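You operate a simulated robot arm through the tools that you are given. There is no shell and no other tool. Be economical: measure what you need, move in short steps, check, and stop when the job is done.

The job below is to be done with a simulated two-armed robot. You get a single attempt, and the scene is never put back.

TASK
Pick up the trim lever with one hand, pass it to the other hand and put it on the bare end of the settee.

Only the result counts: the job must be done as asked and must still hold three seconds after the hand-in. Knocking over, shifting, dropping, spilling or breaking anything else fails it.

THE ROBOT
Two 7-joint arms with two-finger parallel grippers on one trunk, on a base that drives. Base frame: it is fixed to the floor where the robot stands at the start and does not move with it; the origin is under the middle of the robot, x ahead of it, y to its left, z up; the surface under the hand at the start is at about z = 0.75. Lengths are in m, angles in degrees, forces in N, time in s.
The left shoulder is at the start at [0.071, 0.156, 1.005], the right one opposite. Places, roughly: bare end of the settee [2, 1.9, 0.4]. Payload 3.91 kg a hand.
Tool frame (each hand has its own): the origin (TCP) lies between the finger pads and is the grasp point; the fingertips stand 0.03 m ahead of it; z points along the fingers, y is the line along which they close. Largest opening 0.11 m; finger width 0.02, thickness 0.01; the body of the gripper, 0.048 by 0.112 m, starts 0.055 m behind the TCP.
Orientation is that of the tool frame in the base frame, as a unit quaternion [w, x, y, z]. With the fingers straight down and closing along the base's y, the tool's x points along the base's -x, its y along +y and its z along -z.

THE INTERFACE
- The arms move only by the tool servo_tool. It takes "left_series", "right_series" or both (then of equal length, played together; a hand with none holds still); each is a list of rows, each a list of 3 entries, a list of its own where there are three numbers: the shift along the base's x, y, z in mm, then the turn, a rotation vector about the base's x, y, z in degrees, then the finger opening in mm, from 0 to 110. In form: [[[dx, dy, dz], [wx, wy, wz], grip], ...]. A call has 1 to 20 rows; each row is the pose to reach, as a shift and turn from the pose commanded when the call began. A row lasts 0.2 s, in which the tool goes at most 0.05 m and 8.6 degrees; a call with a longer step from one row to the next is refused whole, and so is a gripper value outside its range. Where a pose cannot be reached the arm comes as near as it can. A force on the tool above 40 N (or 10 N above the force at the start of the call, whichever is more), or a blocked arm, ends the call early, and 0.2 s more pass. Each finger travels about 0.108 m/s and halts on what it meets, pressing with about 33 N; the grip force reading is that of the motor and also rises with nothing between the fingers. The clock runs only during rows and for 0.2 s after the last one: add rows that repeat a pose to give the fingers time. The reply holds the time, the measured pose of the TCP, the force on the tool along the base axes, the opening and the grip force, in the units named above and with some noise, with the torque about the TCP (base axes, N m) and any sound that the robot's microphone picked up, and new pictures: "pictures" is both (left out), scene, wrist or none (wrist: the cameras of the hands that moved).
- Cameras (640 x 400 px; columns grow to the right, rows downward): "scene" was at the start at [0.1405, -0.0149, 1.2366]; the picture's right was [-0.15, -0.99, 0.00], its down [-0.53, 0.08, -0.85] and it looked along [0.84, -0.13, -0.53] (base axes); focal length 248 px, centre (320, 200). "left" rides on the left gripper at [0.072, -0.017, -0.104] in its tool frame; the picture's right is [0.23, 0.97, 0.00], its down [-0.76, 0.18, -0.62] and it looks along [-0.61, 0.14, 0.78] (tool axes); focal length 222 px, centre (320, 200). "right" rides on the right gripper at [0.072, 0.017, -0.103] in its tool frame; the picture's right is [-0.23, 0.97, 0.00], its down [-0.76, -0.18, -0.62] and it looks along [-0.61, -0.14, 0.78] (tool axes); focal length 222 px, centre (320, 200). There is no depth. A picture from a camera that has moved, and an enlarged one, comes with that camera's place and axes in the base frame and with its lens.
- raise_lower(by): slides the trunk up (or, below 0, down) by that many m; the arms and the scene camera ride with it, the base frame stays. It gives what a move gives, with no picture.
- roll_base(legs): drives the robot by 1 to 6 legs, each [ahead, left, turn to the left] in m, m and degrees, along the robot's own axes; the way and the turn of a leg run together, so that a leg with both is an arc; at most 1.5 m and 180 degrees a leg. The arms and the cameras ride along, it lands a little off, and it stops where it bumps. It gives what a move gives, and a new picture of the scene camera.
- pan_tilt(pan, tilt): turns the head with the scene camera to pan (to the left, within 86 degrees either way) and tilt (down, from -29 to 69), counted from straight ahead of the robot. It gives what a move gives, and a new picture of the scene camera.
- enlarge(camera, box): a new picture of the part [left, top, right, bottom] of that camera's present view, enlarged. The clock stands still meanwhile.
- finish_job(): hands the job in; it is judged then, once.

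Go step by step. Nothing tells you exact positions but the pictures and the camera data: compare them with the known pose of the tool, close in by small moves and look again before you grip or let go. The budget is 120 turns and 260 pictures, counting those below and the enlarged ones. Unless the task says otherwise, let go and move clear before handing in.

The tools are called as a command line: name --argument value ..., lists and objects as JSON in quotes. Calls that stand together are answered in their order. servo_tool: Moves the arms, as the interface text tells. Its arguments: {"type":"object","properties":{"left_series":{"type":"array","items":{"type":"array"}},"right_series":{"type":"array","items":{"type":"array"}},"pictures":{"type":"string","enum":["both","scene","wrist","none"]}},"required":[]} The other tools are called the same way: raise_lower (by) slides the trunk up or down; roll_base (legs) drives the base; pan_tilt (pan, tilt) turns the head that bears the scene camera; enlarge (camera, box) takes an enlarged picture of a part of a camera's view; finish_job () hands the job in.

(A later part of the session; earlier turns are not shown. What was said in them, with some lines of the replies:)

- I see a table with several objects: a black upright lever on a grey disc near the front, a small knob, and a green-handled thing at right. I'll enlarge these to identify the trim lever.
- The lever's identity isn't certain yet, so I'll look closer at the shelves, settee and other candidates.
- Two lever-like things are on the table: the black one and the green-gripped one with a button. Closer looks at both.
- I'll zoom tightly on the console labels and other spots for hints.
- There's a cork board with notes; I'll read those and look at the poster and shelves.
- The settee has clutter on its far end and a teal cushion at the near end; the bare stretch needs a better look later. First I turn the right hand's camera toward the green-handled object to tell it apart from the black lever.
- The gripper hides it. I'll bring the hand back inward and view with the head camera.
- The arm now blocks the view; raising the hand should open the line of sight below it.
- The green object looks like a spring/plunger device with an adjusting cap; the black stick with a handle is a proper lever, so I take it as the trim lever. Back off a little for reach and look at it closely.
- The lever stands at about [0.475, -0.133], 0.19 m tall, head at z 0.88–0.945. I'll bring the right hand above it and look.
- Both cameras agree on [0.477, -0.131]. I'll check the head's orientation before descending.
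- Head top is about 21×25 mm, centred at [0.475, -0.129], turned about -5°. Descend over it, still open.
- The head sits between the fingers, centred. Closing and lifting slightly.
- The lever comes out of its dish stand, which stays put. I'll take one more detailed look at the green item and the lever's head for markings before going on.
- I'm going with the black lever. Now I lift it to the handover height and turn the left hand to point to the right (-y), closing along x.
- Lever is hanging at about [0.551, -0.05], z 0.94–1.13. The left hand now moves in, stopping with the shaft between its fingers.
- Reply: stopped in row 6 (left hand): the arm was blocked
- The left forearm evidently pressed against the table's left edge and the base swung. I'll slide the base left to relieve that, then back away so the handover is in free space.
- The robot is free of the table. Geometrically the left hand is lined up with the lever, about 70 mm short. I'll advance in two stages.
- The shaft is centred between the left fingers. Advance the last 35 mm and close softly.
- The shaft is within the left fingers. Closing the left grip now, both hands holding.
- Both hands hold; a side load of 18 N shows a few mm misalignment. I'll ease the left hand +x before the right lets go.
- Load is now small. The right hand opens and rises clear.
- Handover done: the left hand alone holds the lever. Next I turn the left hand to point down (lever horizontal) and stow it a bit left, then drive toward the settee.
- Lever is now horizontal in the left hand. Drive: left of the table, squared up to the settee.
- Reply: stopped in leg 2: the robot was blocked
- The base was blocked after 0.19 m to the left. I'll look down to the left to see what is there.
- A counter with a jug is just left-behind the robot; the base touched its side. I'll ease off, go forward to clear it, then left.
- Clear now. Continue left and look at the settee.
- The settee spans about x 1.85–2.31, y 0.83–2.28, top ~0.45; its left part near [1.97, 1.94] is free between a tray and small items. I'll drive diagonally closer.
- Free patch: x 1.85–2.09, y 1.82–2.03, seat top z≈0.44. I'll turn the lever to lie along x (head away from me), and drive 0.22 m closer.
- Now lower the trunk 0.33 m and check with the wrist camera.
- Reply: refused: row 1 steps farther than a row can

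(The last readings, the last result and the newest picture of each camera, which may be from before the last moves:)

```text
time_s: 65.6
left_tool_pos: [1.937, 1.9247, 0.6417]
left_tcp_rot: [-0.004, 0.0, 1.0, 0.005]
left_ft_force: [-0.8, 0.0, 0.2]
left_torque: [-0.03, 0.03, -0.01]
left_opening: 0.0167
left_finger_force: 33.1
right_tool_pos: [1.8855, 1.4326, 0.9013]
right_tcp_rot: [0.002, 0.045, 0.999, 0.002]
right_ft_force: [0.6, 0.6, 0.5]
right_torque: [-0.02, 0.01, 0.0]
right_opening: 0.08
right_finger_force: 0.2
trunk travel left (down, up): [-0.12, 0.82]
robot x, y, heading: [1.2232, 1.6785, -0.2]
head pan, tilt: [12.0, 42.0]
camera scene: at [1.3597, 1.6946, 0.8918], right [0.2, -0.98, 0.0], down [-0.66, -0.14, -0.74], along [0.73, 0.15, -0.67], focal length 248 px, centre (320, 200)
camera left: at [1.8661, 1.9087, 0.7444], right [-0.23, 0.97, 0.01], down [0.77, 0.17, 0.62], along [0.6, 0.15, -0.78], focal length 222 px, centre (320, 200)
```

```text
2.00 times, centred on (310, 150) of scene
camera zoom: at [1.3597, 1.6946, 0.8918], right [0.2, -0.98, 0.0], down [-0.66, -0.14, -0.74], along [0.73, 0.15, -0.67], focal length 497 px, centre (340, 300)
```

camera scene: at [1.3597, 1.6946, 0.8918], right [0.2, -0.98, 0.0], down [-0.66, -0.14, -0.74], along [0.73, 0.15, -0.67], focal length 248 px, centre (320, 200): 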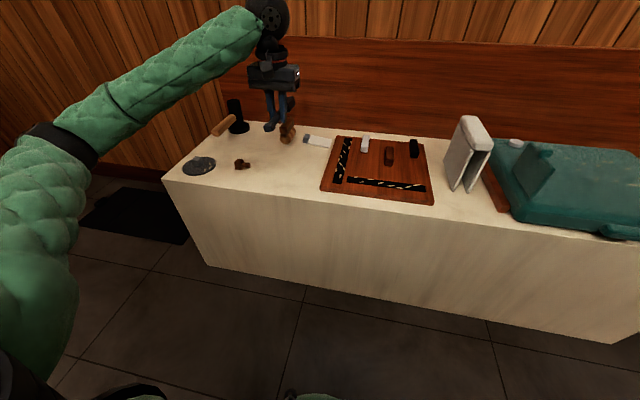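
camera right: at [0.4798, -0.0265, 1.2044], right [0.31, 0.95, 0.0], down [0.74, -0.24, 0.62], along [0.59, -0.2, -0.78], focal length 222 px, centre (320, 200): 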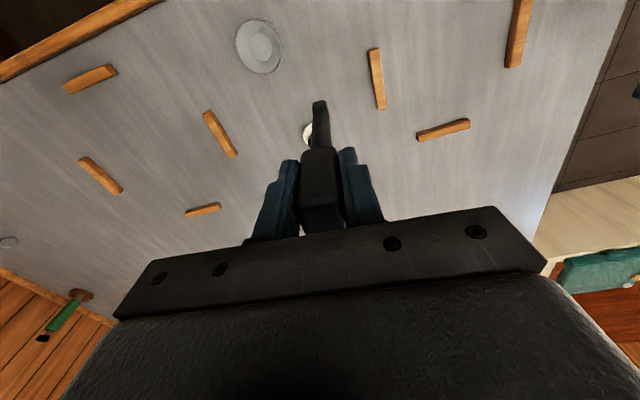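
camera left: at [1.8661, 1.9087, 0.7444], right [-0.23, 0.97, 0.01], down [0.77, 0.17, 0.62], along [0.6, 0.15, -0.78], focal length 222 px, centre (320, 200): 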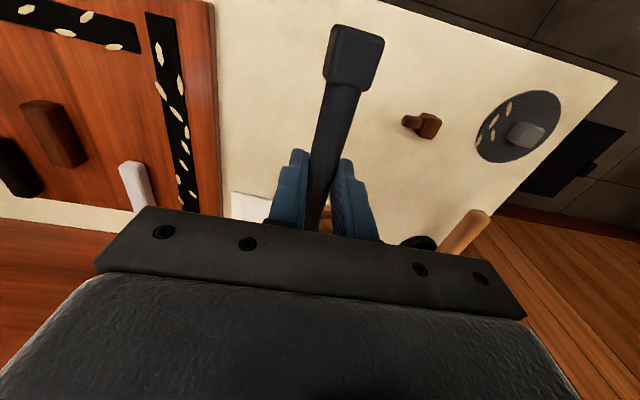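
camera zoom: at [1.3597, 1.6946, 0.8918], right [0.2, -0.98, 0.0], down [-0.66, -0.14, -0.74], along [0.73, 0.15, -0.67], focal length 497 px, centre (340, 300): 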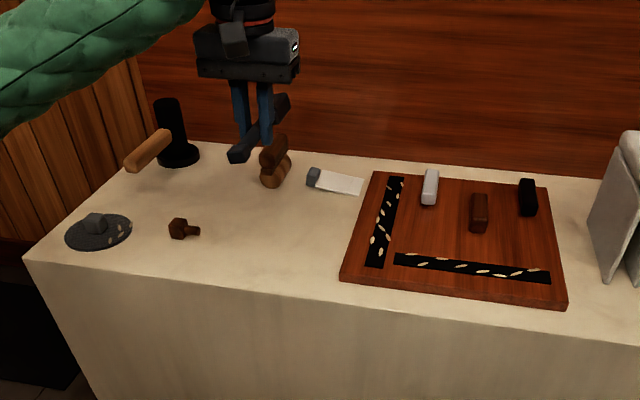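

Lined up: x≈1.94, midway between tray (y 1.80) and bolt (y 2.05). Descend to just above the seat.

servo_tool --left_series '[[[0, 0, -40], [0, 0, 0], 5], [[0, 0, -80], [0, 0, 0], 5], [[0, 0, -115], [0, 0, 0], 5], [[0, 0, -140], [0, 0, 0], 5], [[0, 0, -150], [0, 0, 0], 5]]'

enlarge --camera "scene" --box '[170, 50, 370, 200]'

```text
time_s: 66.8
left_tool_pos: [1.9376, 1.9252, 0.4918]
left_tcp_rot: [-0.004, 0.0, 1.0, 0.004]
left_ft_force: [0.7, 0.5, -1.3]
left_torque: [0.02, 0.03, -0.04]
left_opening: 0.0167
left_finger_force: 32.9
right_tool_pos: [1.8855, 1.4313, 0.9008]
right_tcp_rot: [0.001, 0.046, 0.999, 0.001]
right_ft_force: [0.0, 0.2, -0.1]
right_torque: [0.01, 0.01, 0.01]
right_opening: 0.0802
right_finger_force: 0.0
trunk travel left (down, up): [-0.12, 0.82]
robot x, y, heading: [1.2265, 1.682, -0.3]
head pan, tilt: [12.0, 42.0]
camera scene: at [1.3597, 1.6945, 0.8918], right [0.2, -0.98, 0.0], down [-0.66, -0.14, -0.74], along [0.73, 0.15, -0.67], focal length 248 px, centre (320, 200)
camera left: at [1.866, 1.9079, 0.595], right [-0.23, 0.97, 0.01], down [0.77, 0.17, 0.62], along [0.6, 0.15, -0.78], focal length 222 px, centre (320, 200)
```

scene: 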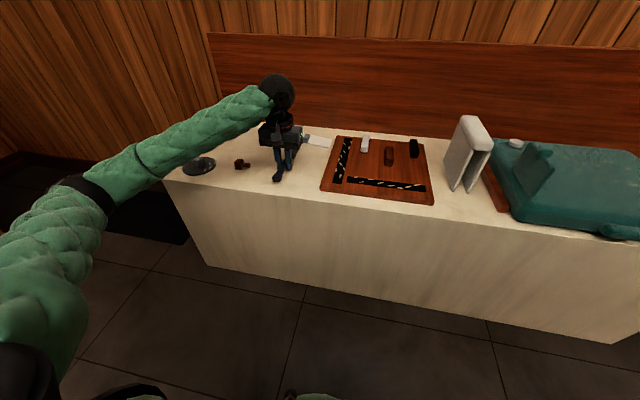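
left: 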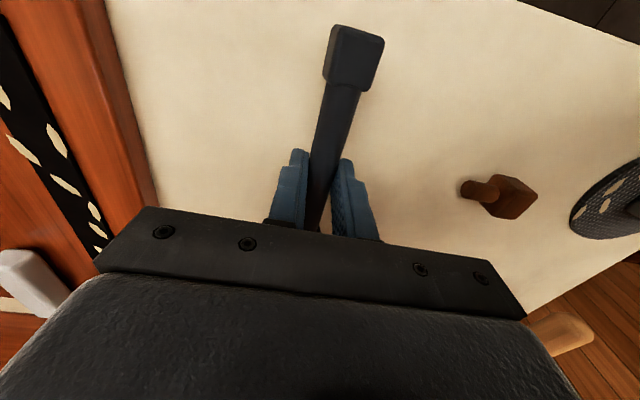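

```text
2.67 times, centred on (270, 125) of scene
camera zoom: at [1.3597, 1.6945, 0.8918], right [0.2, -0.98, 0.0], down [-0.66, -0.14, -0.74], along [0.73, 0.15, -0.67], focal length 662 px, centre (453, 400)
```

zoom: 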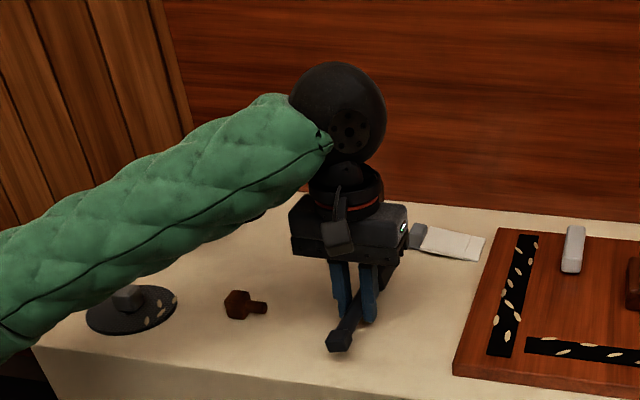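

About 20 mm to go. Lower slowly until contact.

servo_tool --left_series '[[[0, 0, -5], [0, 0, 0], 5], [[0, 0, -10], [0, 0, 0], 5], [[0, 0, -14], [0, 0, 0], 5], [[0, 0, -17], [0, 0, 0], 5]]' --pictures "wrist"

```text
time_s: 67.8
left_tool_pos: [1.9373, 1.9243, 0.4799]
left_tcp_rot: [0.0, 0.0, 1.0, 0.004]
left_ft_force: [-1.5, 0.8, 38.0]
left_torque: [-0.39, -0.25, -0.25]
left_opening: 0.0166
left_finger_force: 32.5
right_tool_pos: [1.8833, 1.431, 0.9031]
right_tcp_rot: [0.001, 0.045, 0.999, 0.001]
right_ft_force: [0.4, -0.6, -0.3]
right_torque: [0.04, -0.02, 0.04]
right_opening: 0.0803
right_finger_force: 0.0
trunk travel left (down, up): [-0.12, 0.82]
robot x, y, heading: [1.2287, 1.6791, -0.1]
head pan, tilt: [12.0, 42.0]
camera left: at [1.8653, 1.9071, 0.5827], right [-0.23, 0.97, 0.01], down [0.76, 0.17, 0.62], along [0.61, 0.15, -0.78], focal length 222 px, centre (320, 200)
```

left: 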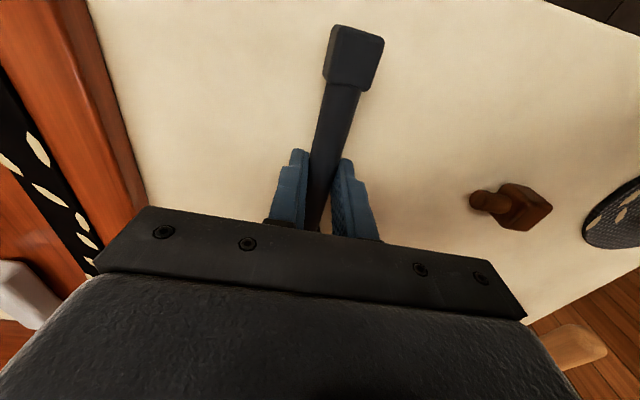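

Contact with the seat. Ease up 4 mm to unload, then open moderately.

servo_tool --left_series '[[[0, 0, 3], [0, 0, 0], 5], [[0, 0, 4], [0, 0, 0], 5]]' --pictures "none"

```text
time_s: 68.4
left_tool_pos: [1.9369, 1.9239, 0.4799]
left_tcp_rot: [-0.003, 0.0, 1.0, 0.005]
left_ft_force: [4.1, -1.7, 25.6]
left_torque: [-0.19, -0.67, 0.14]
left_opening: 0.0168
left_finger_force: 33.4
right_tool_pos: [1.8843, 1.4313, 0.9027]
right_tcp_rot: [0.002, 0.046, 0.999, 0.001]
right_ft_force: [-0.4, 0.4, -0.7]
right_torque: [0.01, -0.01, -0.03]
right_opening: 0.08
right_finger_force: 0.0
trunk travel left (down, up): [-0.12, 0.82]
robot x, y, heading: [1.2275, 1.679, -0.2]
head pan, tilt: [12.0, 42.0]
```

servo_tool --left_series '[[[0, 0, 3], [0, 0, 0], 5], [[0, 0, 6], [0, 0, 0], 5]]' --pictures "none"

```text
time_s: 69.0
left_tool_pos: [1.9374, 1.9259, 0.4838]
left_tcp_rot: [-0.005, -0.001, 1.0, 0.003]
left_ft_force: [-0.7, 0.8, -0.5]
left_torque: [0.02, 0.01, 0.02]
left_opening: 0.0164
left_finger_force: 32.9
right_tool_pos: [1.8855, 1.4317, 0.902]
right_tcp_rot: [0.0, 0.045, 0.999, 0.001]
right_ft_force: [0.6, 0.2, -0.5]
right_torque: [-0.02, -0.02, -0.02]
right_opening: 0.0798
right_finger_force: 0.0
trunk travel left (down, up): [-0.12, 0.82]
robot x, y, heading: [1.2298, 1.6795, 0.0]
head pan, tilt: [12.0, 42.0]
```

servo_tool --left_series '[[[0, 0, -3], [0, 0, 0], 16], [[0, 0, -3], [0, 0, 0], 20], [[0, 0, -3], [0, 0, 0], 30], [[0, 0, -3], [0, 0, 0], 45], [[0, 0, -3], [0, 0, 0], 50]]' --pictures "wrist"

```text
time_s: 70.2
left_tool_pos: [1.9381, 1.9249, 0.4833]
left_tcp_rot: [-0.003, 0.0, 1.0, 0.004]
left_ft_force: [-0.5, 0.4, -0.4]
left_torque: [0.01, -0.01, -0.01]
left_opening: 0.0501
left_finger_force: 0.0
right_tool_pos: [1.8848, 1.432, 0.9013]
right_tcp_rot: [0.001, 0.045, 0.999, 0.001]
right_ft_force: [0.2, -0.6, 0.0]
right_torque: [0.02, -0.01, 0.02]
right_opening: 0.0802
right_finger_force: 0.1
trunk travel left (down, up): [-0.12, 0.82]
robot x, y, heading: [1.2288, 1.6766, -0.3]
head pan, tilt: [12.0, 42.0]
camera left: at [1.8665, 1.9079, 0.5856], right [-0.23, 0.97, 0.01], down [0.77, 0.17, 0.62], along [0.6, 0.15, -0.78], focal length 222 px, centre (320, 200)
```

left: 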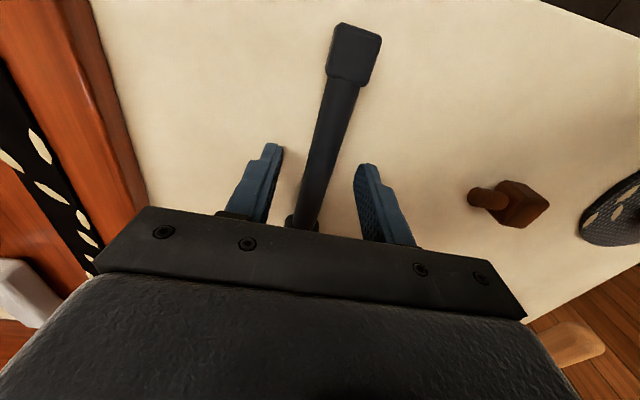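

Released; the lever lies on the seat. Raise straight up and check.

servo_tool --left_series '[[[0, 0, 30], [0, 0, 0], 50], [[0, 0, 70], [0, 0, 0], 50], [[0, 0, 115], [0, 0, 0], 50], [[0, 0, 160], [0, 0, 0], 50], [[-40, 0, 190], [0, 0, 0], 50], [[-85, 0, 205], [0, 0, 0], 50], [[-130, 0, 215], [0, 0, 0], 50], [[-170, 0, 235], [0, 0, 0], 50]]'

enlarge --camera "scene" --box '[170, 50, 370, 200]'

```text
time_s: 72.0
left_tool_pos: [1.7668, 1.9247, 0.7167]
left_tcp_rot: [-0.004, 0.0, 1.0, 0.004]
left_ft_force: [0.0, 0.4, 0.4]
left_torque: [-0.01, -0.01, -0.01]
left_opening: 0.05
left_finger_force: 0.0
right_tool_pos: [1.8849, 1.4318, 0.9025]
right_tcp_rot: [0.001, 0.047, 0.999, 0.0]
right_ft_force: [-0.7, 0.1, 0.1]
right_torque: [-0.02, 0.01, 0.0]
right_opening: 0.0801
right_finger_force: 0.1
trunk travel left (down, up): [-0.12, 0.82]
robot x, y, heading: [1.2279, 1.681, -0.1]
head pan, tilt: [12.0, 42.0]
camera scene: at [1.3595, 1.6944, 0.8918], right [0.2, -0.98, 0.0], down [-0.66, -0.14, -0.74], along [0.73, 0.15, -0.67], focal length 248 px, centre (320, 200)
camera left: at [1.6952, 1.9065, 0.8205], right [-0.23, 0.97, 0.01], down [0.77, 0.17, 0.62], along [0.6, 0.15, -0.78], focal length 222 px, centre (320, 200)
```

scene: 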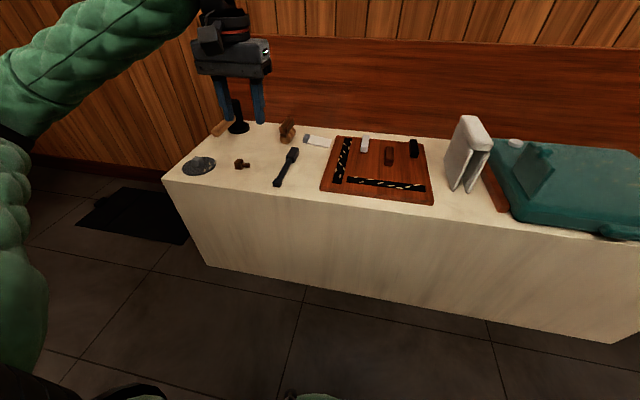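
left: 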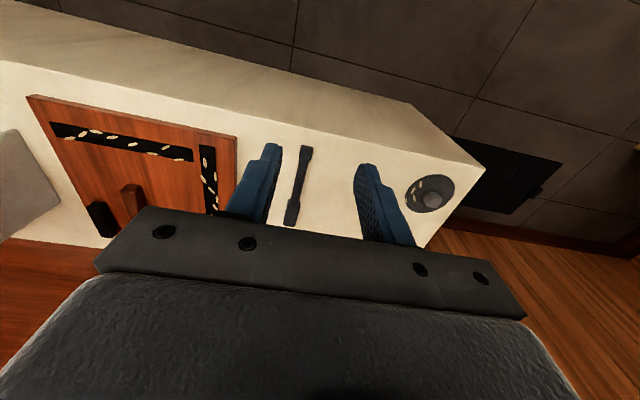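

```text
2.67 times, centred on (270, 125) of scene
camera zoom: at [1.3595, 1.6944, 0.8918], right [0.2, -0.98, 0.0], down [-0.66, -0.14, -0.74], along [0.73, 0.15, -0.67], focal length 662 px, centre (453, 400)
```

zoom: 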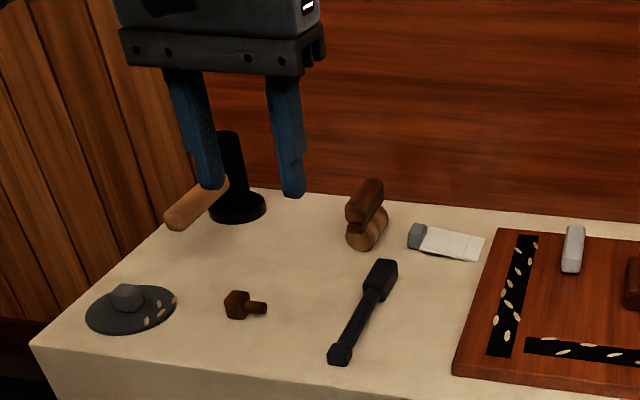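

The lever rests flat on the free part of the settee with its neighbours undisturbed, and both hands are clear. Handing in.

finish_job

```text
The job is handed in.
```

The right hand picked the black lever out of its stand and passed it to the left hand. It now lies on the free patch at the left end of the settee, at about [1.94, 1.92], clear of the small items there, and the job is handed in.

- **Which lever:** nothing in the room was labelled "trim lever". I chose the black lever over the green-gripped item in the table's far right corner because it looked most like a lever.
- **Bumps on the way:** the left forearm seems to have pressed against the table edge during the handover and swung the base about 11 degrees. The base also stopped against the counter with the jug. Nothing on the table looked moved in the later pictures, but I did not re-measure the table or look at the counter again.
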